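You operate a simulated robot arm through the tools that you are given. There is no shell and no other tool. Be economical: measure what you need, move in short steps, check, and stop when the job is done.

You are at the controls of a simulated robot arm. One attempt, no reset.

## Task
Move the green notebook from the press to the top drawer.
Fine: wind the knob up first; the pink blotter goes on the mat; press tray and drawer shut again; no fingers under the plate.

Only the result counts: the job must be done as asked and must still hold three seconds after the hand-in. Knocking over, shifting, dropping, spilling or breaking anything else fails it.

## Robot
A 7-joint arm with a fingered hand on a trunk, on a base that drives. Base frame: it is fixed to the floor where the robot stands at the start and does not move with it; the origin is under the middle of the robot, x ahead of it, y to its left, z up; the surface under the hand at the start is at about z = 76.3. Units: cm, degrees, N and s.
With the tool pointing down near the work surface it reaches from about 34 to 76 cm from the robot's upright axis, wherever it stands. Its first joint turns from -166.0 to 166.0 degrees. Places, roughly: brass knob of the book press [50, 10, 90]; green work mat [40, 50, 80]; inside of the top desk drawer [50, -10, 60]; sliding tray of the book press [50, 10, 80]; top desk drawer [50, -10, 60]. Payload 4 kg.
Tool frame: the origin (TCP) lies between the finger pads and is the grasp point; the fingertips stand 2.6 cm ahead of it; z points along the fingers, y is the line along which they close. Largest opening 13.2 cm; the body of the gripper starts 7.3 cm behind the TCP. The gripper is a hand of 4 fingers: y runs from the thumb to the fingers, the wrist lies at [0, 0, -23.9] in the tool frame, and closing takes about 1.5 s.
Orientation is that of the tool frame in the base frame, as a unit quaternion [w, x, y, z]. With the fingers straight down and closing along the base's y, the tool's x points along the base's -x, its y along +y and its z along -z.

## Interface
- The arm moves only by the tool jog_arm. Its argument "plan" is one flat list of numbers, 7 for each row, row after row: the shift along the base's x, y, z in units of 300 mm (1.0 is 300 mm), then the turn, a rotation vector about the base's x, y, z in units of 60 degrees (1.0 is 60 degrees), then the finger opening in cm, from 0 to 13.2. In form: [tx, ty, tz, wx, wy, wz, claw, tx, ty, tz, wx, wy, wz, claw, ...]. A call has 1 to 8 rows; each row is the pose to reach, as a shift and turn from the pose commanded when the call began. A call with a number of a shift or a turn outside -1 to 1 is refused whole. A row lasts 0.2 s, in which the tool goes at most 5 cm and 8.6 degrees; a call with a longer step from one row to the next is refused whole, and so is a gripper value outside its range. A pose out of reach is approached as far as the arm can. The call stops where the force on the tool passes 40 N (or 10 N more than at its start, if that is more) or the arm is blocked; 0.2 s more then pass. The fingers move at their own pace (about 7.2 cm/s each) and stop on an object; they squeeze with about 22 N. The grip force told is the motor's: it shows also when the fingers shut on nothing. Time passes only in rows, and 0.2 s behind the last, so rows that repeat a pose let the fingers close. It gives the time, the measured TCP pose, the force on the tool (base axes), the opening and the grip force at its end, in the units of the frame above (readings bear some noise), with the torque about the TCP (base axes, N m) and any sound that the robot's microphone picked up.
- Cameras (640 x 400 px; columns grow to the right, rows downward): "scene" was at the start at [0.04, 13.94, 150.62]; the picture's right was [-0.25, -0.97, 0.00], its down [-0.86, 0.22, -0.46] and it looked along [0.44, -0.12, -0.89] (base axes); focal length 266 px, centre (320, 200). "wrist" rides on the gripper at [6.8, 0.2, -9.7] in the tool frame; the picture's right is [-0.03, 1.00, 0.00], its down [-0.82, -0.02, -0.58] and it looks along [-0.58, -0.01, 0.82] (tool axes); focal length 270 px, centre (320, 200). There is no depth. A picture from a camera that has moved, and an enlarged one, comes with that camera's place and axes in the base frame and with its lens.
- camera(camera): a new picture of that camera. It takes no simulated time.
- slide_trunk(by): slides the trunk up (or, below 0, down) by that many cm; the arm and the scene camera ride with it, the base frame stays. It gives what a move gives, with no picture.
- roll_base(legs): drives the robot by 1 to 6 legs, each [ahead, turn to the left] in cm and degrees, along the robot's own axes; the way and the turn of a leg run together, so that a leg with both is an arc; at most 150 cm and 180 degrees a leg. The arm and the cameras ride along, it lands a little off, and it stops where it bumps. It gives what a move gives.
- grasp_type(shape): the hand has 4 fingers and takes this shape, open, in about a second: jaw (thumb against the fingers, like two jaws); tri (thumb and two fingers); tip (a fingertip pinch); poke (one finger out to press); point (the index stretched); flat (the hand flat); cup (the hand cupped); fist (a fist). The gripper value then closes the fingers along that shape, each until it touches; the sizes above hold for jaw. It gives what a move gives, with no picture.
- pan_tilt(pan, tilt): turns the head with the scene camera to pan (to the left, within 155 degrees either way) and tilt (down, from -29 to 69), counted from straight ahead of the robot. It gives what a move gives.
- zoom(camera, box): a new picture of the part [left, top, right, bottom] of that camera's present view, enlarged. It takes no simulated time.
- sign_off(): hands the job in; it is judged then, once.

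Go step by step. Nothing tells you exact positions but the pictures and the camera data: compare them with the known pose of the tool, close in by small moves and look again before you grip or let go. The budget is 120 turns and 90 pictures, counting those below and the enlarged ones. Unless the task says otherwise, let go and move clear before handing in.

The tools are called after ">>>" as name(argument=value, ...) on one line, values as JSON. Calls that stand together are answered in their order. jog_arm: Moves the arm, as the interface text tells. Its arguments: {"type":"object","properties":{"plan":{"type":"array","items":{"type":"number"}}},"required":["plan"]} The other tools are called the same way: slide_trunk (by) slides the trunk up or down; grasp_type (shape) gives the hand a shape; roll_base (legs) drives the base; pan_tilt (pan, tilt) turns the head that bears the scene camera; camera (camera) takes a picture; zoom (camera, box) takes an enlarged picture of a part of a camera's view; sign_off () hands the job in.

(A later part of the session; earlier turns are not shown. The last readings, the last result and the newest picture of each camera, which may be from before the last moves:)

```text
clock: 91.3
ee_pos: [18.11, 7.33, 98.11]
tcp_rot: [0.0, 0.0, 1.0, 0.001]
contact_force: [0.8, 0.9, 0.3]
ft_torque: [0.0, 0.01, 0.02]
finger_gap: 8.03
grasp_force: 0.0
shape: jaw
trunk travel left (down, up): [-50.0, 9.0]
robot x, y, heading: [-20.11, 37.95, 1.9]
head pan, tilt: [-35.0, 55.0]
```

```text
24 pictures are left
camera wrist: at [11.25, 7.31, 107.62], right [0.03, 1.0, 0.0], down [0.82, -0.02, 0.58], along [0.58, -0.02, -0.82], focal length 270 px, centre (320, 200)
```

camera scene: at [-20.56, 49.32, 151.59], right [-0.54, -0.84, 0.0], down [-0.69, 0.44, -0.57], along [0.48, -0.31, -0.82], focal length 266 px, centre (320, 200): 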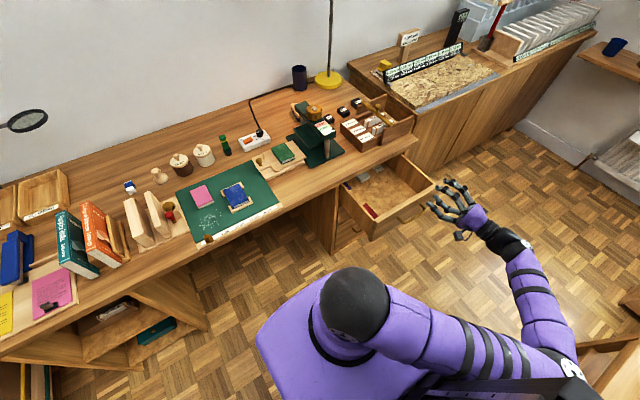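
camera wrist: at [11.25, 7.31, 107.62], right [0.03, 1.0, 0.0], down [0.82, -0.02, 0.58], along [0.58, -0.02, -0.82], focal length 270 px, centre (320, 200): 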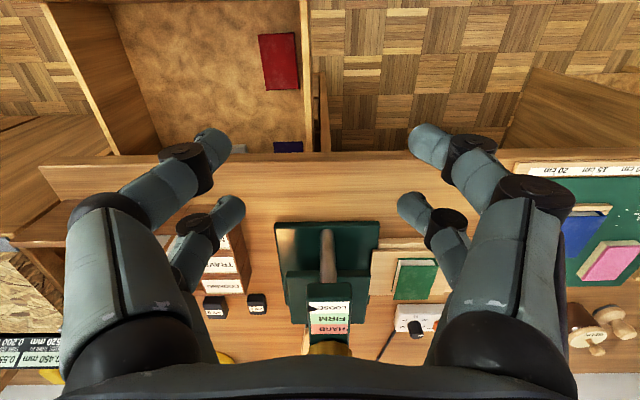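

The first call was refused, so I'm at (18, 7, 98). The drawer interior is visible with two flat items at its left. I redo the move to above the notebook, keeping left of the press.

>>> jog_arm(plan=[0.1, 0.13, 0, 0, 0, 0, 8, 0.2, 0.26, 0, 0, 0, 0, 8, 0.3, 0.39, 0, 0, 0, 0, 8, 0.42, 0.477, 0, 0, 0, 0, 8, 0.57, 0.477, 0, 0, 0, 0, 8, 0.72, 0.477, 0, 0, 0, 0, 8, 0.86, 0.477, 0, 0, 0, 0, 8, 0.985, 0.477, 0, 0, 0, 0, 8])

>>> jog_arm(plan=[0, 0, -0.15, 0, 0, 0, 8, 0, 0, -0.3, 0, 0, 0, 8, 0, 0, -0.38, 0, 0, 0, 8, 0, 0, -0.38, 0, 0, 0, 8])

>>> camera(camera="wrist")

```text
clock: 93.1
ee_pos: [47.68, 21.62, 98.06]
tcp_rot: [-0.001, 0.0, 1.0, -0.001]
contact_force: [0.4, 0.6, 0.9]
ft_torque: [0.01, 0.0, 0.0]
finger_gap: 8.03
grasp_force: 0.0
shape: jaw
trunk travel left (down, up): [-50.0, 9.0]
robot x, y, heading: [-19.94, 37.98, 2.1]
head pan, tilt: [-35.0, 55.0]
```

```text
clock: 94.1
ee_pos: [47.71, 21.5, 86.69]
tcp_rot: [0.002, 0.0, 1.0, 0.0]
contact_force: [0.0, -0.1, -0.1]
ft_torque: [0.0, -0.01, -0.02]
finger_gap: 8.07
grasp_force: 0.1
shape: jaw
trunk travel left (down, up): [-50.0, 9.0]
robot x, y, heading: [-19.56, 38.11, 2.3]
head pan, tilt: [-35.0, 55.0]
```

```text
23 pictures are left
camera wrist: at [40.83, 21.51, 96.28], right [0.03, 1.0, 0.0], down [0.82, -0.02, 0.58], along [0.58, -0.02, -0.82], focal length 270 px, centre (320, 200)
```

wrist: 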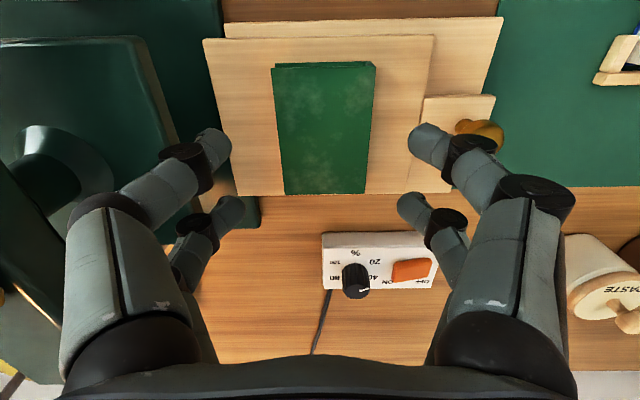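

Notebook is centred under the hand. I lower to TCP z≈81.7 (tips just above the tray) and close.

>>> jog_arm(plan=[0, 0.004, -0.06, 0, 0, 0, 8, 0, 0.004, -0.12, 0, 0, 0, 8, 0, 0.004, -0.15, 0, 0, 0, 8, 0, 0.004, -0.167, 0, 0, 0, 8, 0, 0.004, -0.167, 0, 0, 0, 6, 0, 0.004, -0.167, 0, 0, 0, 5, 0, 0.004, -0.167, 0, 0, 0, 4, 0, 0.004, -0.167, 0, 0, 0, 4])

>>> camera(camera="wrist")

```text
clock: 95.9
ee_pos: [47.57, 21.68, 81.77]
tcp_rot: [0.0, 0.0, 1.0, 0.0]
contact_force: [0.0, -1.0, 0.1]
ft_torque: [0.0, -0.02, 0.04]
finger_gap: 5.14
grasp_force: 22.3
shape: jaw
trunk travel left (down, up): [-50.0, 9.0]
robot x, y, heading: [-19.84, 38.21, 2.1]
head pan, tilt: [-35.0, 55.0]
```

```text
22 pictures are left
camera wrist: at [40.76, 21.78, 91.34], right [0.03, 1.0, 0.0], down [0.82, -0.02, 0.58], along [0.58, -0.02, -0.82], focal length 270 px, centre (320, 200)
```

wrist: 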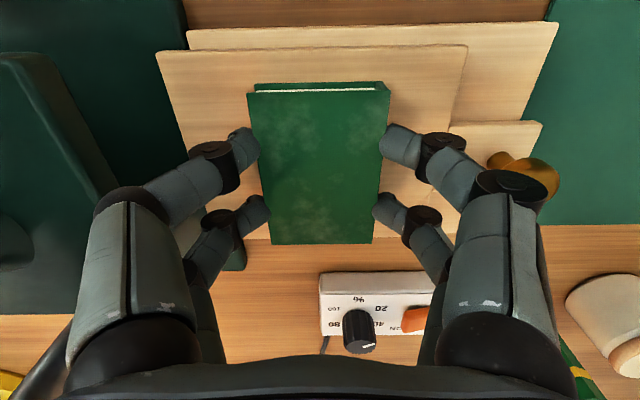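

The notebook is gripped. I lift it straight up and verify.

>>> jog_arm(plan=[0, 0, 0.03, 0, 0, 0, 4, 0, 0, 0.08, 0, 0, 0, 4, 0, 0, 0.2, 0, 0, 0, 4, 0, 0, 0.34, 0, 0, 0, 4, 0, 0, 0.48, 0, 0, 0, 4, 0, 0, 0.6, 0, 0, 0, 4])

>>> camera(camera="wrist")

```text
clock: 97.3
ee_pos: [47.62, 22.01, 99.65]
tcp_rot: [0.001, 0.0, 1.0, 0.0]
contact_force: [-0.2, 0.0, -0.5]
ft_torque: [-0.01, -0.01, -0.04]
finger_gap: 5.12
grasp_force: 22.0
shape: jaw
trunk travel left (down, up): [-50.0, 9.0]
robot x, y, heading: [-19.75, 37.87, 1.9]
head pan, tilt: [-35.0, 55.0]
```

```text
21 pictures are left
camera wrist: at [40.81, 22.03, 109.23], right [0.03, 1.0, 0.0], down [0.82, -0.02, 0.58], along [0.58, -0.01, -0.82], focal length 270 px, centre (320, 200)
```

wrist: 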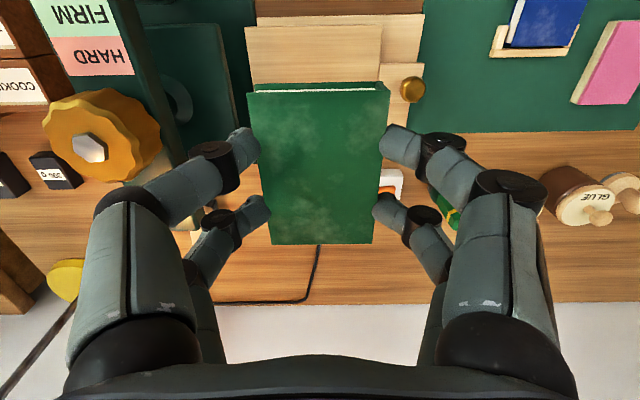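

Notebook is up. I carry it back over the desk edge and then over the open drawer, staying high.

>>> jog_arm(plan=[-0.14, 0, 0, 0, 0, 0, 4, -0.28, 0, 0, 0, 0, 0, 4, -0.42, -0.03, 0, 0, 0, 0, 4, -0.56, -0.1, 0, 0, 0, 0, 4, -0.68, -0.2, 0, 0, 0, 0, 4, -0.8, -0.3, 0, 0, 0, 0, 4, -0.9, -0.42, 0, 0, 0, 0, 4, -0.97, -0.55, 0, 0, 0, 0, 4])

>>> jog_arm(plan=[0, -0.14, 0, 0, 0, 0, 4, 0, -0.28, 0, 0, 0, 0, 4, 0, -0.42, -0.02, 0, 0, 0, 4, 0, -0.55, -0.1, 0, 0, 0, 4, 0, -0.55, -0.1, 0, 0, 0, 4])

>>> camera(camera="wrist")

>>> camera(camera="scene")

```text
clock: 99.1
ee_pos: [18.22, 5.16, 99.54]
tcp_rot: [0.002, 0.001, 1.0, 0.0]
contact_force: [0.4, -0.6, -0.5]
ft_torque: [-0.02, 0.01, 0.0]
finger_gap: 5.09
grasp_force: 21.9
shape: jaw
trunk travel left (down, up): [-50.0, 9.0]
robot x, y, heading: [-20.15, 37.77, 2.3]
head pan, tilt: [-35.0, 55.0]
```

```text
clock: 100.3
ee_pos: [18.28, -11.22, 96.74]
tcp_rot: [0.001, 0.0, 1.0, 0.0]
contact_force: [-0.3, -1.3, 0.4]
ft_torque: [0.01, 0.01, 0.01]
finger_gap: 5.1
grasp_force: 22.9
shape: jaw
trunk travel left (down, up): [-50.0, 9.0]
robot x, y, heading: [-19.73, 37.78, 2.1]
head pan, tilt: [-35.0, 55.0]
```

```text
20 pictures are left
camera wrist: at [11.5, -11.14, 106.32], right [0.03, 1.0, 0.0], down [0.82, -0.02, 0.58], along [0.58, -0.01, -0.82], focal length 270 px, centre (320, 200)
```

wrist: 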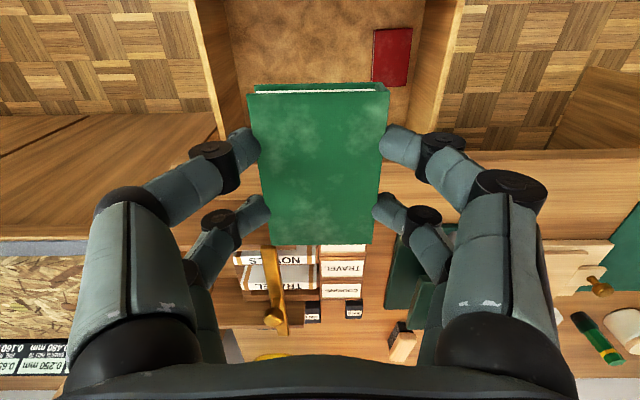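

```text
19 pictures are left
camera scene: at [-20.51, 49.24, 151.54], right [-0.54, -0.84, 0.0], down [-0.69, 0.44, -0.57], along [0.48, -0.31, -0.82], focal length 266 px, centre (320, 200)
```

scene: 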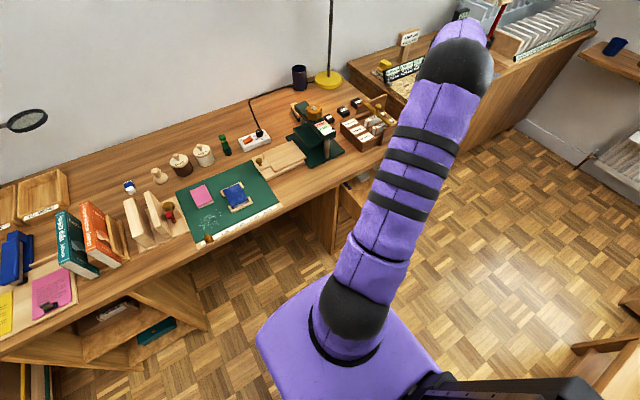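

Drawer interior is beneath; items at its left stay clear. I shift slightly forward in x, then lower via the trunk and arm toward the drawer floor, checking on the way.

>>> jog_arm(plan=[0.05, 0, 0, 0, 0, 0, 4, 0.05, 0, 0, 0, 0, 0, 4])

>>> slide_trunk(by=-18)

>>> camera(camera="wrist")

>>> camera(camera="scene")

```text
clock: 100.9
ee_pos: [19.77, -11.09, 96.75]
tcp_rot: [0.0, 0.0, 1.0, 0.0]
contact_force: [0.0, 0.5, -0.8]
ft_torque: [0.02, 0.04, 0.0]
finger_gap: 5.09
grasp_force: 22.2
shape: jaw
trunk travel left (down, up): [-50.0, 9.0]
robot x, y, heading: [-19.57, 37.81, 2.1]
head pan, tilt: [-35.0, 55.0]
```

```text
clock: 102.9
ee_pos: [19.9, -11.15, 78.78]
tcp_rot: [0.001, 0.0, 1.0, 0.0]
contact_force: [0.1, -0.4, -0.7]
ft_torque: [0.01, -0.01, -0.03]
finger_gap: 5.09
grasp_force: 21.8
shape: jaw
trunk travel left (down, up): [-32.0, 27.0]
robot x, y, heading: [-19.87, 37.77, 2.0]
head pan, tilt: [-35.0, 55.0]
```

```text
18 pictures are left
camera wrist: at [13.03, -11.06, 88.37], right [0.03, 1.0, 0.0], down [0.82, -0.02, 0.58], along [0.58, -0.02, -0.82], focal length 270 px, centre (320, 200)
```

wrist: 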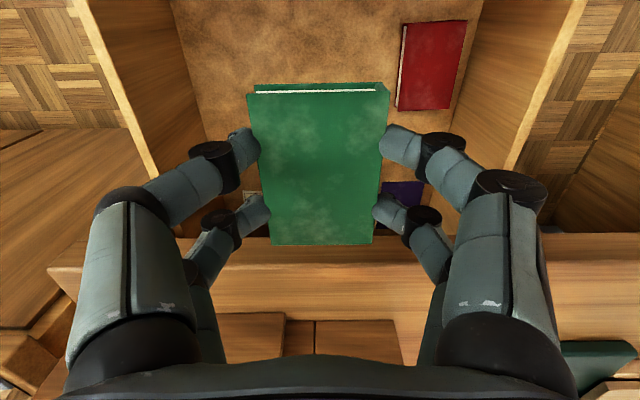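

```text
17 pictures are left
camera scene: at [-20.53, 49.3, 133.54], right [-0.54, -0.84, 0.0], down [-0.69, 0.44, -0.57], along [0.48, -0.31, -0.82], focal length 266 px, centre (320, 200)
```

scene: 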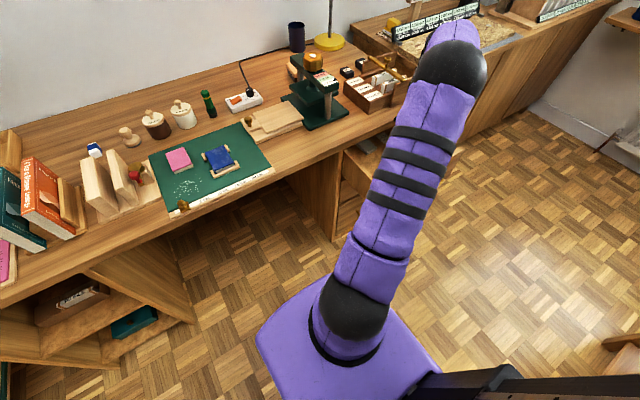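

Everything's clear: desk face at x≈27, red item at y>−3.6. I lower with a 1 cm shift right, slowly near the floor.

>>> jog_arm(plan=[0, -0.03, -0.12, 0, 0, 0, 4, 0, -0.03, -0.24, 0, 0, 0, 4, 0, -0.03, -0.34, 0, 0, 0, 4, 0, -0.03, -0.42, 0, 0, 0, 4, 0, -0.03, -0.46, 0, 0, 0, 4, 0, -0.03, -0.48, 0, 0, 0, 4, 0, -0.03, -0.48, 0, 0, 0, 4])

>>> camera(camera="wrist")

```text
clock: 104.5
ee_pos: [19.87, -12.0, 64.5]
tcp_rot: [0.002, 0.0, 1.0, 0.0]
contact_force: [0.6, -0.8, -0.7]
ft_torque: [-0.02, 0.03, -0.01]
finger_gap: 5.09
grasp_force: 21.9
shape: jaw
trunk travel left (down, up): [-32.0, 27.0]
robot x, y, heading: [-19.74, 37.49, 2.0]
head pan, tilt: [-35.0, 55.0]
```

```text
16 pictures are left
camera wrist: at [13.05, -11.89, 74.02], right [0.03, 1.0, 0.0], down [0.82, -0.02, 0.58], along [0.58, -0.02, -0.82], focal length 270 px, centre (320, 200)
```

wrist: 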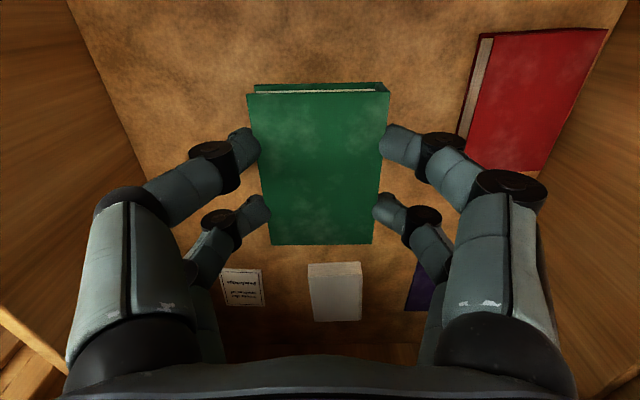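

Still above the floor with items clear. I creep down to contact.

>>> jog_arm(plan=[0, 0, -0.01, 0, 0, 0, 4, 0, 0, -0.02, 0, 0, 0, 4, 0, 0, -0.03, 0, 0, 0, 4, 0, 0, -0.04, 0, 0, 0, 4, 0, 0, -0.046, 0, 0, 0, 4])

```text
clock: 105.7
ee_pos: [19.78, -11.99, 62.9]
tcp_rot: [0.0, 0.0, 1.0, -0.001]
contact_force: [1.4, 0.2, -0.9]
ft_torque: [0.04, 0.02, 0.0]
finger_gap: 5.09
grasp_force: 22.0
shape: jaw
trunk travel left (down, up): [-32.0, 27.0]
robot x, y, heading: [-19.64, 37.74, 2.1]
head pan, tilt: [-35.0, 55.0]
```

>>> jog_arm(plan=[0, 0, -0.008, 0, 0, 0, 4, 0, 0, -0.016, 0, 0, 0, 4, 0, 0, -0.024, 0, 0, 0, 4, 0, 0, -0.024, 0, 0, 0, 4])

>>> camera(camera="wrist")

```text
clock: 106.7
ee_pos: [19.93, -12.05, 62.19]
tcp_rot: [0.0, 0.0, 1.0, 0.0]
contact_force: [0.0, -0.6, -0.5]
ft_torque: [-0.01, -0.02, -0.01]
finger_gap: 5.1
grasp_force: 22.0
shape: jaw
trunk travel left (down, up): [-32.0, 27.0]
robot x, y, heading: [-20.06, 37.99, 2.1]
head pan, tilt: [-35.0, 55.0]
```

```text
15 pictures are left
camera wrist: at [13.0, -11.95, 71.83], right [0.03, 1.0, 0.0], down [0.82, -0.02, 0.58], along [0.58, -0.02, -0.82], focal length 270 px, centre (320, 200)
```

wrist: 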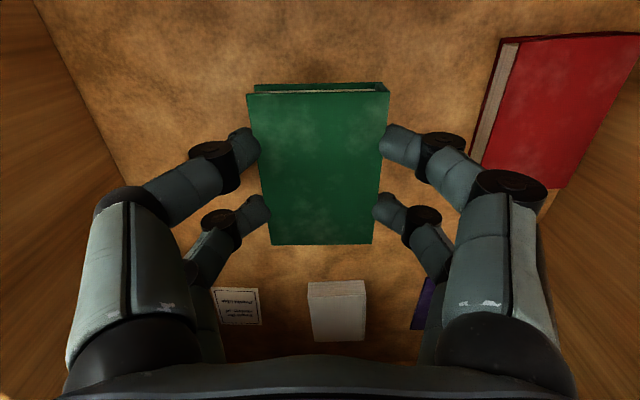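

Floor not reached yet; keep creeping.

>>> jog_arm(plan=[0, 0, -0.01, 0, 0, 0, 4, 0, 0, -0.02, 0, 0, 0, 4, 0, 0, -0.03, 0, 0, 0, 4, 0, 0, -0.038, 0, 0, 0, 4, 0, 0, -0.046, 0, 0, 0, 4, 0, 0, -0.046, 0, 0, 0, 4])

```text
clock: 108.1
ee_pos: [19.83, -12.19, 60.9]
tcp_rot: [0.002, -0.001, 1.0, 0.0]
contact_force: [-0.5, 0.6, -1.2]
ft_torque: [0.02, 0.03, 0.0]
finger_gap: 5.12
grasp_force: 22.1
shape: jaw
trunk travel left (down, up): [-32.0, 27.0]
robot x, y, heading: [-19.88, 37.97, 2.2]
head pan, tilt: [-35.0, 55.0]
```

>>> jog_arm(plan=[0, 0, -0.008, 0, 0, 0, 4, 0, 0, -0.016, 0, 0, 0, 4, 0, 0, -0.024, 0, 0, 0, 4, 0, 0, -0.032, 0, 0, 0, 4, 0, 0, -0.032, 0, 0, 0, 4])

>>> camera(camera="wrist")

```text
clock: 109.3
ee_pos: [19.79, -12.03, 59.89]
tcp_rot: [0.001, 0.0, 1.0, 0.0]
contact_force: [-0.4, 0.4, -0.3]
ft_torque: [-0.02, 0.03, 0.0]
finger_gap: 5.13
grasp_force: 21.9
shape: jaw
trunk travel left (down, up): [-32.0, 27.0]
robot x, y, heading: [-19.56, 37.68, 2.1]
head pan, tilt: [-35.0, 55.0]
```

```text
14 pictures are left
camera wrist: at [13.04, -11.99, 69.55], right [0.03, 1.0, 0.0], down [0.82, -0.02, 0.58], along [0.58, -0.02, -0.82], focal length 270 px, centre (320, 200)
```

wrist: 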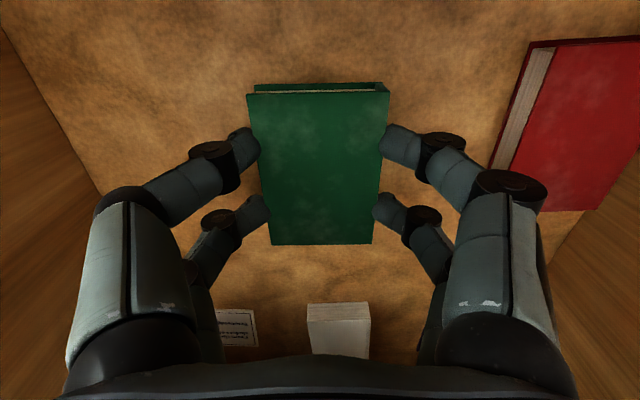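

By parallax the floor is at z≈55.3, so about 2 cm to go. Continue.

>>> jog_arm(plan=[0, 0, -0.012, 0, 0, 0, 4, 0, 0, -0.024, 0, 0, 0, 4, 0, 0, -0.036, 0, 0, 0, 4, 0, 0, -0.046, 0, 0, 0, 4, 0, 0, -0.052, 0, 0, 0, 4, 0, 0, -0.058, 0, 0, 0, 4, 0, 0, -0.058, 0, 0, 0, 4])

```text
clock: 110.7
ee_pos: [20.15, -12.17, 59.06]
tcp_rot: [0.004, 0.0, 1.0, -0.005]
contact_force: [-0.4, 4.4, 21.2]
ft_torque: [0.27, 0.12, -0.04]
finger_gap: 5.17
grasp_force: 21.5
shape: jaw
trunk travel left (down, up): [-32.0, 27.0]
robot x, y, heading: [-19.82, 37.76, 2.2]
head pan, tilt: [-35.0, 55.0]
stopped in row 6: the force on the tool passed its limit at 42 N (the readings are from after the stop); the commanded pose is now the measured one
```

Contact at z≈59. I check that it's the floor and not the hand on something.

>>> camera(camera="wrist")

>>> zoom(camera="scene", box=[300, 80, 500, 260])

```text
13 pictures are left
camera wrist: at [13.24, -12.01, 68.48], right [0.02, 1.0, -0.01], down [0.81, -0.01, 0.58], along [0.58, -0.02, -0.81], focal length 270 px, centre (320, 200)
```

wrist: 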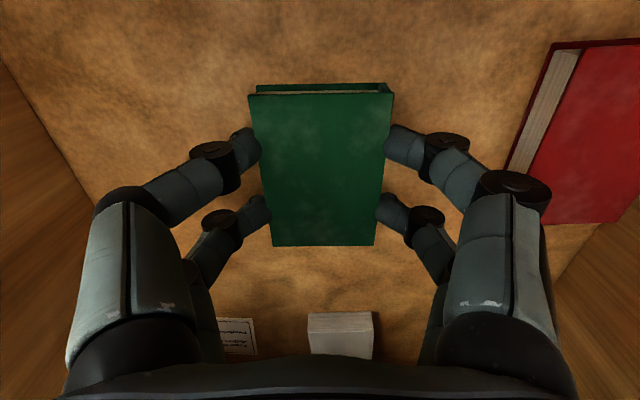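

```text
2.22 times, centred on (400, 170) of scene
camera zoom: at [-20.65, 49.48, 133.51], right [-0.54, -0.84, 0.0], down [-0.69, 0.44, -0.57], along [0.48, -0.31, -0.82], focal length 592 px, centre (142, 267)
```

zoom: 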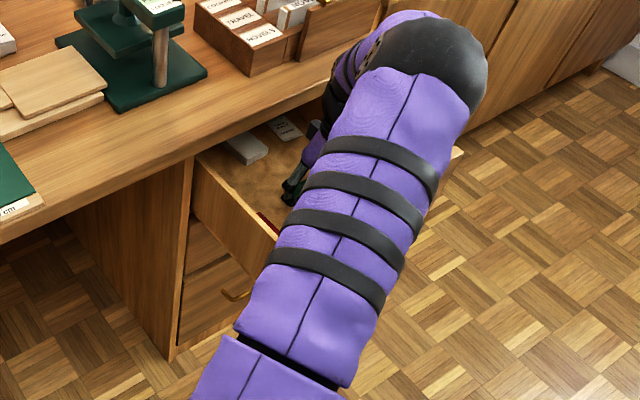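

The torque is small, so contact is right under the hand: the notebook sits on the drawer floor. Ease up, open, and rise straight out.

>>> jog_arm(plan=[0, 0, 0.006, 0, 0, 0, 4.5, 0, 0, 0.006, 0, 0, 0, 5.5, 0, 0, 0.006, 0, 0, 0, 6.5, 0, 0, 0.006, 0, 0, 0, 7, 0, 0, 0.04, 0, 0, 0, 7, 0, 0, 0.15, 0, 0, 0, 7, 0, 0, 0.28, 0, 0, 0, 7, 0, 0, 0.42, 0, 0, 0, 7])

>>> slide_trunk(by=18)

>>> camera(camera="wrist")

```text
clock: 112.5
ee_pos: [20.02, -12.18, 71.39]
tcp_rot: [0.003, 0.0, 1.0, -0.002]
contact_force: [0.6, 1.1, 0.1]
ft_torque: [0.01, 0.03, 0.01]
finger_gap: 6.94
grasp_force: 0.1
shape: jaw
trunk travel left (down, up): [-32.0, 27.0]
robot x, y, heading: [-20.49, 37.81, 1.8]
head pan, tilt: [-35.0, 55.0]
```

```text
clock: 114.5
ee_pos: [19.91, -12.19, 89.22]
tcp_rot: [0.003, 0.0, 1.0, -0.002]
contact_force: [0.2, -0.4, 0.3]
ft_torque: [-0.01, -0.01, 0.02]
finger_gap: 6.94
grasp_force: 0.1
shape: jaw
trunk travel left (down, up): [-50.0, 9.0]
robot x, y, heading: [-20.15, 37.87, 2.3]
head pan, tilt: [-35.0, 55.0]
```

```text
11 pictures are left
camera wrist: at [13.1, -12.14, 98.86], right [0.03, 1.0, -0.01], down [0.81, -0.02, 0.58], along [0.58, -0.02, -0.81], focal length 270 px, centre (320, 200)
```

wrist: 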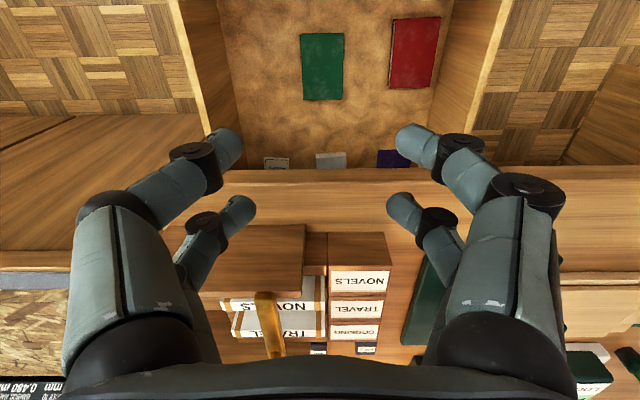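

The notebook lies in the drawer. Now to close the drawer: I move back in front of it, pitch the hand horizontal, and make a fist to push the handle.

>>> jog_arm(plan=[-0.1, 0.01, 0.08, 0, 0, 0, 7, -0.25, 0.02, 0.08, 0, 0, 0, 7, -0.4, 0.04, 0.08, 0, 0, 0, 7, -0.53, 0.07, 0.08, 0, 0, 0, 7])

>>> jog_arm(plan=[0, 0, 0, 0, -0.14, 0, 7, 0, 0, 0, 0, -0.28, 0, 7, 0, 0, 0, 0, -0.42, 0, 7, 0, 0, 0, 0, -0.56, 0, 7, 0, 0, 0, 0, -0.7, 0, 7, 0, 0, 0, 0, -0.84, 0, 7, 0, 0, 0, 0, -0.98, 0, 7])

>>> jog_arm(plan=[0, 0, 0, 0, -0.14, 0, 7, 0, 0, 0, 0, -0.28, 0, 7, 0, 0, 0, 0, -0.42, 0, 7, 0, 0, 0, 0, -0.52, 0, 7, 0, 0, 0, 0, -0.52, 0, 7])

>>> grasp_type(shape="fist")

>>> zoom(camera="scene", box=[320, 130, 520, 280])

```text
clock: 115.5
ee_pos: [4.22, -10.24, 91.67]
tcp_rot: [0.004, 0.0, 1.0, -0.003]
contact_force: [0.4, 0.1, -1.1]
ft_torque: [0.01, -0.01, -0.01]
finger_gap: 6.95
grasp_force: 0.2
shape: jaw
trunk travel left (down, up): [-50.0, 9.0]
robot x, y, heading: [-19.89, 38.12, 2.0]
head pan, tilt: [-35.0, 55.0]
```

```text
clock: 117.0
ee_pos: [4.06, -10.09, 91.7]
tcp_rot: [0.494, 0.001, 0.869, -0.002]
contact_force: [0.1, 0.0, 0.3]
ft_torque: [-0.02, 0.04, -0.01]
finger_gap: 6.92
grasp_force: 0.0
shape: jaw
trunk travel left (down, up): [-50.0, 9.0]
robot x, y, heading: [-19.94, 37.84, 2.3]
head pan, tilt: [-35.0, 55.0]
```

```text
clock: 118.2
ee_pos: [5.19, -10.89, 90.82]
tcp_rot: [0.704, 0.002, 0.71, 0.006]
contact_force: [-0.1, -0.4, -0.9]
ft_torque: [0.0, 0.01, 0.0]
finger_gap: 6.92
grasp_force: 0.1
shape: jaw
trunk travel left (down, up): [-50.0, 9.0]
robot x, y, heading: [-20.1, 37.96, 2.0]
head pan, tilt: [-35.0, 55.0]
```

```text
clock: 119.2
ee_pos: [5.31, -10.97, 90.79]
tcp_rot: [0.705, 0.003, 0.709, 0.006]
contact_force: [-0.6, 0.1, 0.2]
ft_torque: [0.0, -0.02, 0.03]
finger_gap: 0.0
grasp_force: 0.0
shape: fist
trunk travel left (down, up): [-50.0, 9.0]
robot x, y, heading: [-19.9, 37.92, 2.0]
head pan, tilt: [-35.0, 55.0]
```

```text
2.67 times, centred on (420, 205) of scene
camera zoom: at [-19.21, 47.59, 151.64], right [-0.54, -0.84, -0.01], down [-0.69, 0.45, -0.56], along [0.47, -0.3, -0.83], focal length 710 px, centre (53, 187)
```

zoom: 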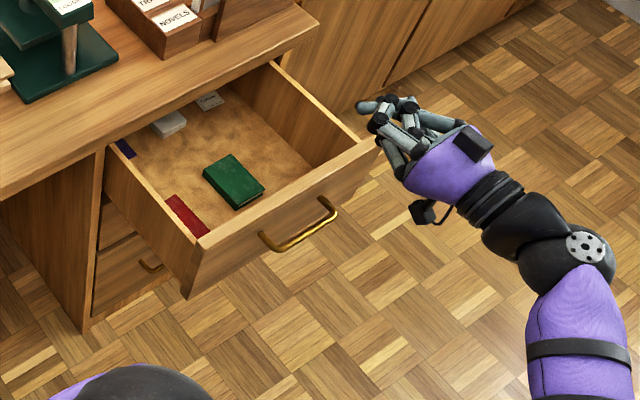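

Fist front is at about the TCP. To get in front of the bar I back the base 8 cm, then lower the hand to handle height.

>>> roll_base(legs=[[-8, 0]])

>>> slide_trunk(by=-25)

>>> zoom(camera="scene", box=[300, 80, 500, 230])

```text
clock: 120.2
ee_pos: [-2.53, -11.12, 90.75]
tcp_rot: [0.705, 0.003, 0.709, 0.005]
contact_force: [0.5, -0.5, -0.2]
ft_torque: [0.01, 0.02, 0.0]
finger_gap: 0.0
grasp_force: 0.1
shape: fist
trunk travel left (down, up): [-50.0, 9.0]
robot x, y, heading: [-27.81, 37.56, 2.2]
head pan, tilt: [-35.0, 55.0]
```

```text
clock: 122.8
ee_pos: [-2.11, -10.5, 65.9]
tcp_rot: [0.703, -0.004, 0.711, 0.011]
contact_force: [0.3, -0.3, 0.6]
ft_torque: [0.0, 0.0, -0.02]
finger_gap: 0.0
grasp_force: 0.0
shape: fist
trunk travel left (down, up): [-25.0, 34.0]
robot x, y, heading: [-28.34, 37.57, 2.2]
head pan, tilt: [-35.0, 55.0]
```

```text
2.67 times, centred on (400, 155) of scene
camera zoom: at [-27.11, 47.82, 126.64], right [-0.54, -0.84, 0.0], down [-0.7, 0.45, -0.56], along [0.47, -0.3, -0.83], focal length 710 px, centre (107, 320)
```

zoom: 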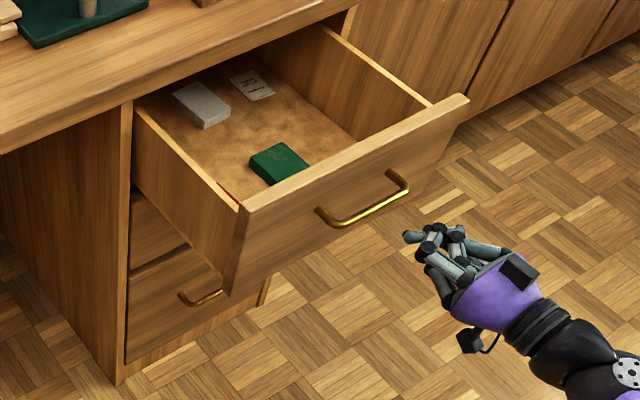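

Fist is lined up with the handle bar. I lower 1.3 cm and push forward gently.

>>> jog_arm(plan=[0.05, 0.005, -0.045, 0, 0, 0, 0, 0.12, 0.01, -0.045, 0, 0, 0, 0, 0.19, 0.01, -0.045, 0, 0, 0, 0, 0.25, 0.01, -0.045, 0, 0, 0, 0, 0.3, 0.01, -0.045, 0, 0, 0, 0, 0.35, 0.01, -0.045, 0, 0, 0, 0, 0.4, 0.01, -0.045, 0, 0, 0, 0])

>>> zoom(camera="scene", box=[300, 80, 500, 230])

```text
clock: 124.4
ee_pos: [8.65, -10.08, 65.14]
tcp_rot: [0.709, -0.001, 0.705, 0.002]
contact_force: [0.4, -0.2, -9.5]
ft_torque: [0.21, 0.0, 0.0]
finger_gap: 0.0
grasp_force: 0.0
shape: fist
trunk travel left (down, up): [-25.0, 34.0]
robot x, y, heading: [-28.11, 37.47, 2.1]
head pan, tilt: [-35.0, 55.0]
```

```text
2.67 times, centred on (400, 155) of scene
camera zoom: at [-28.59, 48.93, 126.54], right [-0.54, -0.84, 0.0], down [-0.69, 0.44, -0.57], along [0.48, -0.31, -0.82], focal length 710 px, centre (107, 320)
```

zoom: 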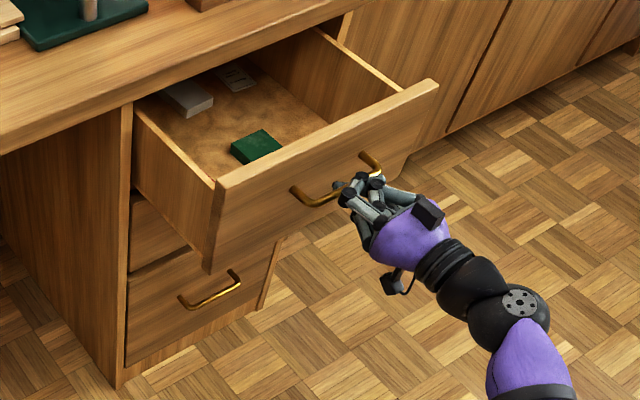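

The drawer is closing. Continue pushing.

>>> jog_arm(plan=[0.05, 0, 0, 0, 0, 0, 0, 0.11, 0, 0, 0, 0, 0, 0, 0.17, 0, 0, 0, 0, 0, 0, 0.23, 0, 0, 0, 0, 0, 0, 0.29, 0, 0, 0, 0, 0, 0, 0.35, 0, 0, 0, 0, 0, 0, 0.4, 0, 0, 0, 0, 0, 0, 0.45, 0, 0, 0, 0, 0, 0])

>>> jog_arm(plan=[0.03, 0, 0, 0, 0, 0, 0, 0.06, 0, 0, 0, 0, 0, 0, 0.09, 0, 0, 0, 0, 0, 0, 0.12, 0, 0, 0, 0, 0, 0, 0.15, 0, 0, 0, 0, 0, 0, 0.18, 0, 0, 0, 0, 0, 0])

>>> zoom(camera="scene", box=[300, 80, 500, 230])

```text
clock: 126.2
ee_pos: [22.24, -10.01, 65.29]
tcp_rot: [0.71, -0.001, 0.705, 0.003]
contact_force: [0.2, -1.1, -7.7]
ft_torque: [0.2, -0.02, 0.04]
finger_gap: 0.01
grasp_force: 0.0
shape: fist
trunk travel left (down, up): [-25.0, 34.0]
robot x, y, heading: [-28.19, 37.36, 1.9]
head pan, tilt: [-35.0, 55.0]
```

```text
clock: 127.6
ee_pos: [27.46, -9.94, 65.26]
tcp_rot: [0.709, 0.0, 0.705, 0.002]
contact_force: [-7.8, 0.2, -12.8]
ft_torque: [0.37, -0.04, -0.24]
finger_gap: 0.01
grasp_force: 0.1
shape: fist
trunk travel left (down, up): [-25.0, 34.0]
robot x, y, heading: [-28.09, 37.87, 2.1]
head pan, tilt: [-35.0, 55.0]
```

```text
2.67 times, centred on (400, 155) of scene
camera zoom: at [-28.61, 48.91, 126.54], right [-0.54, -0.84, 0.0], down [-0.69, 0.44, -0.57], along [0.48, -0.31, -0.82], focal length 710 px, centre (107, 320)
```

zoom: 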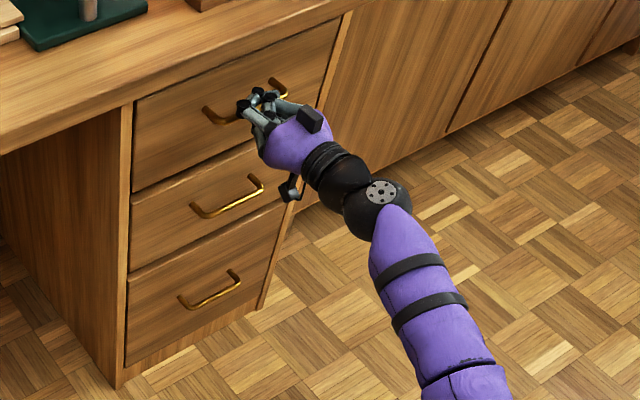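

The drawer looks flush. A small final push, then back straight off.

>>> jog_arm(plan=[0.015, 0, 0, 0, 0, 0, 0, 0.03, 0, 0, 0, 0, 0, 0, 0.04, 0, 0, 0, 0, 0, 0])

>>> jog_arm(plan=[-0.06, 0, 0.0, 0, 0, 0, 0, -0.16, 0, 0, 0, 0, 0, 0, -0.28, 0, 0, 0, 0, 0, 0, -0.42, 0, 0, 0, 0, 0, 0, -0.55, 0, 0, 0, 0, 0, 0])

>>> zoom(camera="scene", box=[300, 80, 500, 230])

```text
clock: 128.4
ee_pos: [28.28, -10.25, 65.22]
tcp_rot: [0.71, 0.002, 0.704, 0.001]
contact_force: [-31.4, -2.4, -18.6]
ft_torque: [0.55, 0.12, -0.68]
finger_gap: 0.01
grasp_force: 0.0
shape: fist
trunk travel left (down, up): [-25.0, 34.0]
robot x, y, heading: [-28.18, 37.25, 2.1]
head pan, tilt: [-35.0, 55.0]
```

```text
clock: 129.6
ee_pos: [11.9, -10.05, 65.3]
tcp_rot: [0.708, -0.001, 0.706, 0.002]
contact_force: [-2.5, 2.4, -16.9]
ft_torque: [0.6, -0.22, 0.0]
finger_gap: 0.0
grasp_force: 0.1
shape: fist
trunk travel left (down, up): [-25.0, 34.0]
robot x, y, heading: [-27.8, 37.45, 2.2]
head pan, tilt: [-35.0, 55.0]
```

```text
2.67 times, centred on (400, 155) of scene
camera zoom: at [-28.55, 48.88, 126.54], right [-0.54, -0.84, 0.0], down [-0.69, 0.45, -0.57], along [0.48, -0.31, -0.82], focal length 710 px, centre (107, 320)
```

zoom: 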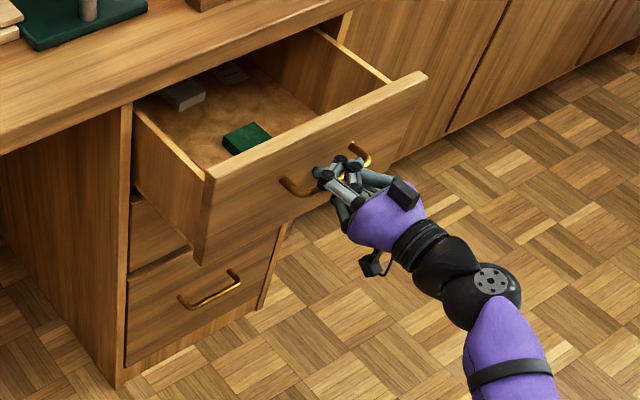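

The fist caught under the bar and dragged the drawer back open. I push it shut again, then drop the hand to unhook before retreating.

>>> jog_arm(plan=[0.07, 0, 0, 0, 0, 0, 0, 0.14, 0, 0, 0, 0, 0, 0, 0.21, 0, 0, 0, 0, 0, 0, 0.28, 0, 0, 0, 0, 0, 0, 0.36, 0, 0, 0, 0, 0, 0, 0.44, 0, 0, 0, 0, 0, 0, 0.5, 0, 0, 0, 0, 0, 0, 0.54, 0, 0, 0, 0, 0, 0])

>>> jog_arm(plan=[-0.005, 0, -0.02, 0, 0, 0, 0, -0.005, 0, -0.05, 0, 0, 0, 0, -0.005, 0, -0.08, 0, 0, 0, 0, -0.005, 0, -0.1, 0, 0, 0, 0])

```text
clock: 131.4
ee_pos: [28.15, -10.17, 65.29]
tcp_rot: [0.709, 0.001, 0.705, 0.0]
contact_force: [-21.5, 2.4, -16.3]
ft_torque: [0.54, 0.04, -0.49]
finger_gap: 0.02
grasp_force: 0.1
shape: fist
trunk travel left (down, up): [-25.0, 34.0]
robot x, y, heading: [-27.57, 37.34, 2.0]
head pan, tilt: [-35.0, 55.0]
```

```text
clock: 132.4
ee_pos: [28.22, -9.82, 63.82]
tcp_rot: [0.709, -0.001, 0.705, 0.001]
contact_force: [1.8, 0.5, 31.2]
ft_torque: [0.38, 0.72, 0.02]
finger_gap: 0.0
grasp_force: 0.1
shape: fist
out of reach, approached as far as the arm can: row 3, 4
trunk travel left (down, up): [-25.0, 34.0]
robot x, y, heading: [-28.11, 37.88, 2.0]
head pan, tilt: [-35.0, 55.0]
```

The bar seems caught between curled fingers (force flips sign). I recentre and look with the wrist camera.

>>> jog_arm(plan=[0, 0, 0.02, 0, 0, 0, 0, 0, 0, 0.034, 0, 0, 0, 0])

>>> camera(camera="wrist")

```text
clock: 133.0
ee_pos: [28.09, -9.8, 63.99]
tcp_rot: [0.709, 0.0, 0.705, 0.002]
contact_force: [-4.2, 1.4, 0.9]
ft_torque: [0.02, 0.23, 0.0]
finger_gap: 0.01
grasp_force: 0.0
shape: fist
trunk travel left (down, up): [-25.0, 34.0]
robot x, y, heading: [-27.83, 37.72, 1.9]
head pan, tilt: [-35.0, 55.0]
```

```text
5 pictures are left
camera wrist: at [18.48, -9.79, 56.99], right [0.0, 1.0, 0.03], down [-0.58, -0.03, 0.81], along [0.81, -0.01, 0.58], focal length 270 px, centre (320, 200)
```

wrist: 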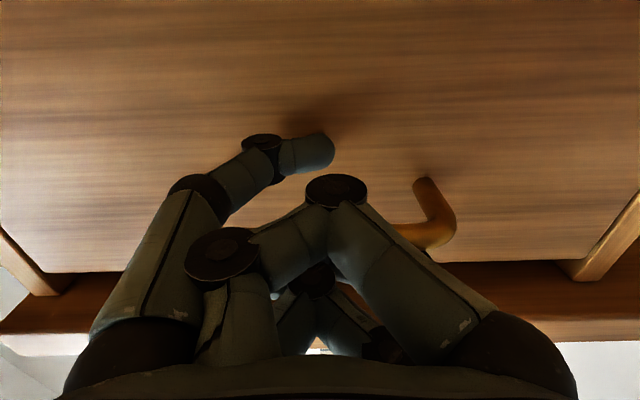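

One finger passes under the bar and the others above, pinching it. I retreat 3.5 cm, then open to jaw: its finger rows lie ±2.2 cm above and below the bar, so they can withdraw freely.

>>> jog_arm(plan=[-0.04, 0, 0.003, 0, 0, 0, 0, -0.08, 0, 0.003, 0, 0, 0, 0, -0.117, 0, 0.003, 0, 0, 0, 0])

>>> grasp_type(shape="jaw")

>>> camera(camera="wrist")

```text
clock: 133.8
ee_pos: [24.68, -9.93, 64.37]
tcp_rot: [0.71, -0.001, 0.704, 0.003]
contact_force: [-0.3, 0.6, -0.3]
ft_torque: [-0.04, 0.04, 0.03]
finger_gap: 0.0
grasp_force: 0.0
shape: fist
trunk travel left (down, up): [-25.0, 34.0]
robot x, y, heading: [-27.88, 37.82, 2.4]
head pan, tilt: [-35.0, 55.0]
```

```text
clock: 134.7
ee_pos: [24.59, -10.03, 64.38]
tcp_rot: [0.709, -0.001, 0.705, 0.002]
contact_force: [-0.1, -0.6, -0.5]
ft_torque: [0.03, 0.0, 0.02]
finger_gap: 13.19
grasp_force: 0.0
shape: jaw
trunk travel left (down, up): [-25.0, 34.0]
robot x, y, heading: [-28.28, 37.46, 2.3]
head pan, tilt: [-35.0, 55.0]
```

```text
4 pictures are left
camera wrist: at [15.07, -9.91, 57.31], right [0.0, 1.0, 0.03], down [-0.58, -0.02, 0.81], along [0.81, -0.01, 0.58], focal length 270 px, centre (320, 200)
```

wrist: 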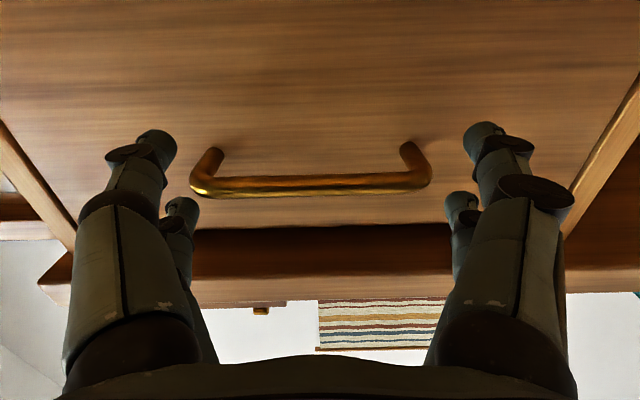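

The bar is free and the drawer looks shut. I nudge the panel with the open fingertips to be sure, then withdraw.

>>> jog_arm(plan=[0.02, 0, 0, 0, 0, 0, 13, 0.04, 0, 0, 0, 0, 0, 13, 0.055, 0, 0, 0, 0, 0, 13, 0.07, 0, 0, 0, 0, 0, 13, 0.085, 0, 0, 0, 0, 0, 13, 0.1, 0, 0, 0, 0, 0, 13, 0.115, 0, 0, 0, 0, 0, 13])

```text
clock: 136.2
ee_pos: [27.28, -10.29, 64.34]
tcp_rot: [0.71, 0.002, 0.704, -0.001]
contact_force: [-12.6, 5.6, 1.0]
ft_torque: [-0.08, 0.09, -0.75]
finger_gap: 12.95
grasp_force: 0.1
shape: jaw
trunk travel left (down, up): [-25.0, 34.0]
robot x, y, heading: [-28.16, 37.75, 1.9]
head pan, tilt: [-35.0, 55.0]
stopped in row 7: the force on the tool passed its limit at 53 N (the readings are from after the stop); the commanded pose is now the measured one
```

The panel gave a firm stop, so the drawer is shut. I withdraw straight back, raise the trunk, and return the hand to pointing down.

>>> jog_arm(plan=[-0.04, 0, 0, 0, 0, 0, 13, -0.1, 0, 0, 0, 0, 0, 13, -0.2, 0, 0, 0, 0, 0, 13, -0.32, 0, 0, 0, 0, 0, 13, -0.45, 0, 0, 0, 0, 0, 13, -0.58, 0, 0, 0, 0, 0, 13, -0.7, 0, 0, 0, 0, 0, 13])

>>> slide_trunk(by=25)

>>> jog_arm(plan=[0, 0, 0.04, 0, 0.14, 0, 10, 0, 0, 0.08, 0, 0.28, 0, 8, 0, 0, 0.12, 0, 0.42, 0, 8, 0, 0, 0.16, 0, 0.56, 0, 8, 0, 0, 0.2, 0, 0.7, 0, 8, 0, 0, 0.24, 0, 0.84, 0, 8, 0, 0, 0.28, 0, 0.98, 0, 8])

>>> jog_arm(plan=[0, 0, 0.02, 0, 0.14, 0, 8, 0, 0, 0.04, 0, 0.28, 0, 8, 0, 0, 0.05, 0, 0.42, 0, 8, 0, 0, 0.05, 0, 0.52, 0, 8])

```text
clock: 137.8
ee_pos: [6.52, -10.29, 64.36]
tcp_rot: [0.71, 0.001, 0.705, 0.0]
contact_force: [0.9, -0.5, -0.6]
ft_torque: [0.0, -0.02, -0.02]
finger_gap: 13.01
grasp_force: 0.1
shape: jaw
trunk travel left (down, up): [-25.0, 34.0]
robot x, y, heading: [-28.42, 37.6, 2.0]
head pan, tilt: [-35.0, 55.0]
```

```text
clock: 140.4
ee_pos: [6.5, -10.3, 89.34]
tcp_rot: [0.709, 0.002, 0.705, 0.0]
contact_force: [0.4, 0.9, -0.3]
ft_torque: [-0.02, -0.05, -0.02]
finger_gap: 13.0
grasp_force: 0.1
shape: jaw
trunk travel left (down, up): [-50.0, 9.0]
robot x, y, heading: [-28.16, 37.87, 2.2]
head pan, tilt: [-35.0, 55.0]
```

```text
clock: 142.0
ee_pos: [6.45, -10.35, 97.87]
tcp_rot: [0.27, 0.002, 0.963, 0.0]
contact_force: [-0.5, -0.3, -0.6]
ft_torque: [-0.01, 0.0, -0.03]
finger_gap: 8.03
grasp_force: 0.0
shape: jaw
trunk travel left (down, up): [-50.0, 9.0]
robot x, y, heading: [-28.09, 37.63, 1.9]
head pan, tilt: [-35.0, 55.0]
```

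```text
clock: 143.0
ee_pos: [6.49, -10.28, 99.38]
tcp_rot: [0.002, 0.002, 1.0, -0.003]
contact_force: [0.4, -0.1, 0.2]
ft_torque: [0.0, -0.03, 0.03]
finger_gap: 8.03
grasp_force: 0.1
shape: jaw
trunk travel left (down, up): [-50.0, 9.0]
robot x, y, heading: [-28.26, 37.48, 2.0]
head pan, tilt: [-35.0, 55.0]
```

Next, push the tray back. I drive 12 cm closer, then bring the hand round to the +y side of the tray pull with yaw −90°.

>>> roll_base(legs=[[12, 0]])

>>> jog_arm(plan=[0, 0.12, 0, 0, 0, -0.12, 6, 0, 0.24, 0, 0, 0, -0.24, 4, 0, 0.36, 0, 0, 0, -0.36, 2, 0, 0.48, 0, 0, 0, -0.48, 0, 0, 0.6, 0, 0, 0, -0.6, 0, 0, 0.72, 0, 0, 0, -0.72, 0, 0, 0.85, 0, 0, 0, -0.85, 0, 0, 0.98, 0, 0, 0, -0.98, 0])

>>> jog_arm(plan=[0.1, 0.1, 0, 0, 0, -0.13, 0, 0.2, 0.2, 0, 0, 0, -0.26, 0, 0.3, 0.3, 0, 0, 0, -0.39, 0, 0.41, 0.4, 0, 0, 0, -0.52, 0, 0.52, 0.5, 0, 0, 0, -0.52, 0, 0.63, 0.577, 0, 0, 0, -0.52, 0, 0.76, 0.577, 0, 0, 0, -0.52, 0, 0.88, 0.577, 0, 0, 0, -0.52, 0])

```text
clock: 144.3
ee_pos: [18.82, -9.8, 99.36]
tcp_rot: [0.003, 0.0, 1.0, 0.0]
contact_force: [0.6, 0.5, -0.3]
ft_torque: [0.0, 0.0, -0.01]
finger_gap: 8.04
grasp_force: 0.1
shape: jaw
trunk travel left (down, up): [-50.0, 9.0]
robot x, y, heading: [-16.05, 38.03, 2.2]
head pan, tilt: [-35.0, 55.0]
```

```text
clock: 146.1
ee_pos: [18.84, 19.57, 99.52]
tcp_rot: [0.003, 0.492, 0.87, -0.002]
contact_force: [-0.9, -0.3, -0.2]
ft_torque: [-0.02, 0.02, 0.03]
finger_gap: 0.01
grasp_force: 22.1
shape: jaw
trunk travel left (down, up): [-50.0, 9.0]
robot x, y, heading: [-15.7, 37.98, 2.0]
head pan, tilt: [-35.0, 55.0]
```

```text
clock: 147.9
ee_pos: [45.4, 36.76, 99.05]
tcp_rot: [0.001, 0.707, 0.707, -0.004]
contact_force: [0.4, 0.6, 0.1]
ft_torque: [-0.01, -0.01, -0.01]
finger_gap: 0.0
grasp_force: 22.1
shape: jaw
trunk travel left (down, up): [-50.0, 9.0]
robot x, y, heading: [-15.74, 37.61, 2.2]
head pan, tilt: [-35.0, 55.0]
```

Positioned near the tray pull. I align x, lower partway, and check with a picture.

>>> jog_arm(plan=[0.07, 0.01, -0.1, 0, 0, 0, 0, 0.07, 0.015, -0.24, 0, 0, 0, 0, 0.07, 0.015, -0.38, 0, 0, 0, 0, 0.07, 0.015, -0.38, 0, 0, 0, 0])

>>> camera(camera="wrist")

```text
clock: 148.9
ee_pos: [47.49, 37.05, 87.68]
tcp_rot: [0.002, 0.708, 0.706, -0.004]
contact_force: [0.5, 0.3, -0.6]
ft_torque: [-0.01, 0.03, 0.0]
finger_gap: 0.01
grasp_force: 21.8
shape: jaw
trunk travel left (down, up): [-50.0, 9.0]
robot x, y, heading: [-15.79, 38.01, 2.1]
head pan, tilt: [-35.0, 55.0]
```

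```text
3 pictures are left
camera wrist: at [47.76, 44.0, 97.25], right [1.0, -0.03, 0.0], down [-0.02, -0.81, 0.58], along [-0.02, -0.58, -0.81], focal length 270 px, centre (320, 200)
```

wrist: 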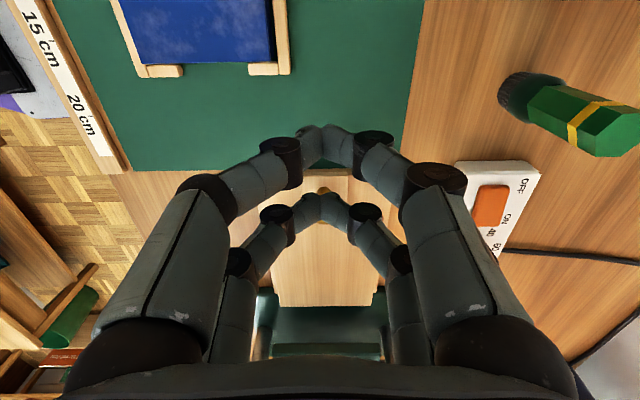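

The inner fingertips are about 1 cm on the +y side of the knob. I lower to z≈82 and push toward −y.

>>> jog_arm(plan=[0, 0, -0.1, 0, 0, 0, 0, 0, 0, -0.17, 0, 0, 0, 0, 0, 0, -0.19, 0, 0, 0, 0, 0, -0.04, -0.19, 0, 0, 0, 0, 0, -0.09, -0.19, 0, 0, 0, 0, 0, -0.14, -0.19, 0, 0, 0, 0, 0, -0.19, -0.19, 0, 0, 0, 0])

>>> camera(camera="wrist")

```text
clock: 150.5
ee_pos: [47.28, 31.52, 81.95]
tcp_rot: [0.002, 0.708, 0.707, -0.003]
contact_force: [-0.4, 0.7, 1.1]
ft_torque: [0.02, 0.01, 0.01]
finger_gap: 0.01
grasp_force: 22.3
shape: jaw
trunk travel left (down, up): [-50.0, 9.0]
robot x, y, heading: [-15.82, 37.96, 1.6]
head pan, tilt: [-35.0, 55.0]
```

```text
2 pictures are left
camera wrist: at [47.46, 38.36, 91.72], right [1.0, -0.03, 0.0], down [-0.02, -0.81, 0.58], along [-0.02, -0.58, -0.81], focal length 270 px, centre (320, 200)
```

wrist: 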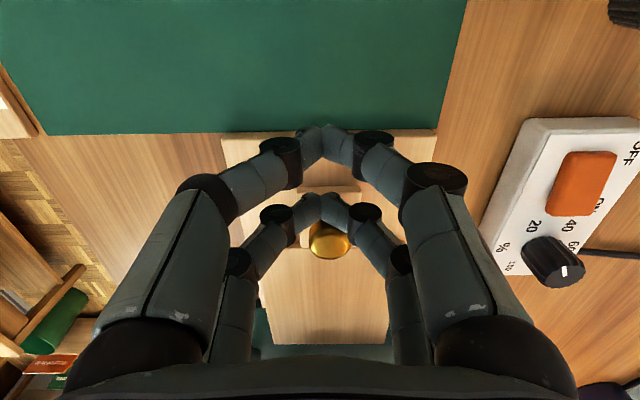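

The knob leads the fingers and the tray slides in. I push the remaining ~10 cm until it stops.

>>> jog_arm(plan=[0, -0.06, 0, 0, 0, 0, 0, 0, -0.12, 0, 0, 0, 0, 0, 0, -0.18, 0, 0, 0, 0, 0, 0, -0.24, 0, 0, 0, 0, 0, 0, -0.29, 0, 0, 0, 0, 0, 0, -0.33, 0, 0, 0, 0, 0, 0, -0.355, 0, 0, 0, 0, 0, 0, -0.37, 0, 0, 0, 0, 0])

```text
clock: 152.3
ee_pos: [47.24, 20.77, 82.32]
tcp_rot: [-0.001, 0.707, 0.707, -0.002]
contact_force: [0.1, 11.0, 0.1]
ft_torque: [0.22, 0.01, 0.0]
finger_gap: 0.0
grasp_force: 22.1
shape: jaw
trunk travel left (down, up): [-50.0, 9.0]
robot x, y, heading: [-15.9, 38.03, 2.2]
head pan, tilt: [-35.0, 55.0]
```

Resistance of 11 N appears where the stop should be. One more small push to confirm.

>>> jog_arm(plan=[0, -0.01, 0, 0, 0, 0, 0, 0, -0.018, 0, 0, 0, 0, 0, 0, -0.018, 0, 0, 0, 0, 0])

```text
clock: 153.1
ee_pos: [47.29, 20.6, 82.33]
tcp_rot: [-0.001, 0.706, 0.708, -0.002]
contact_force: [-3.4, 34.6, -0.1]
ft_torque: [0.63, 0.06, 0.02]
finger_gap: 0.01
grasp_force: 22.0
shape: jaw
trunk travel left (down, up): [-50.0, 9.0]
robot x, y, heading: [-15.56, 37.89, 1.9]
head pan, tilt: [-35.0, 55.0]
```

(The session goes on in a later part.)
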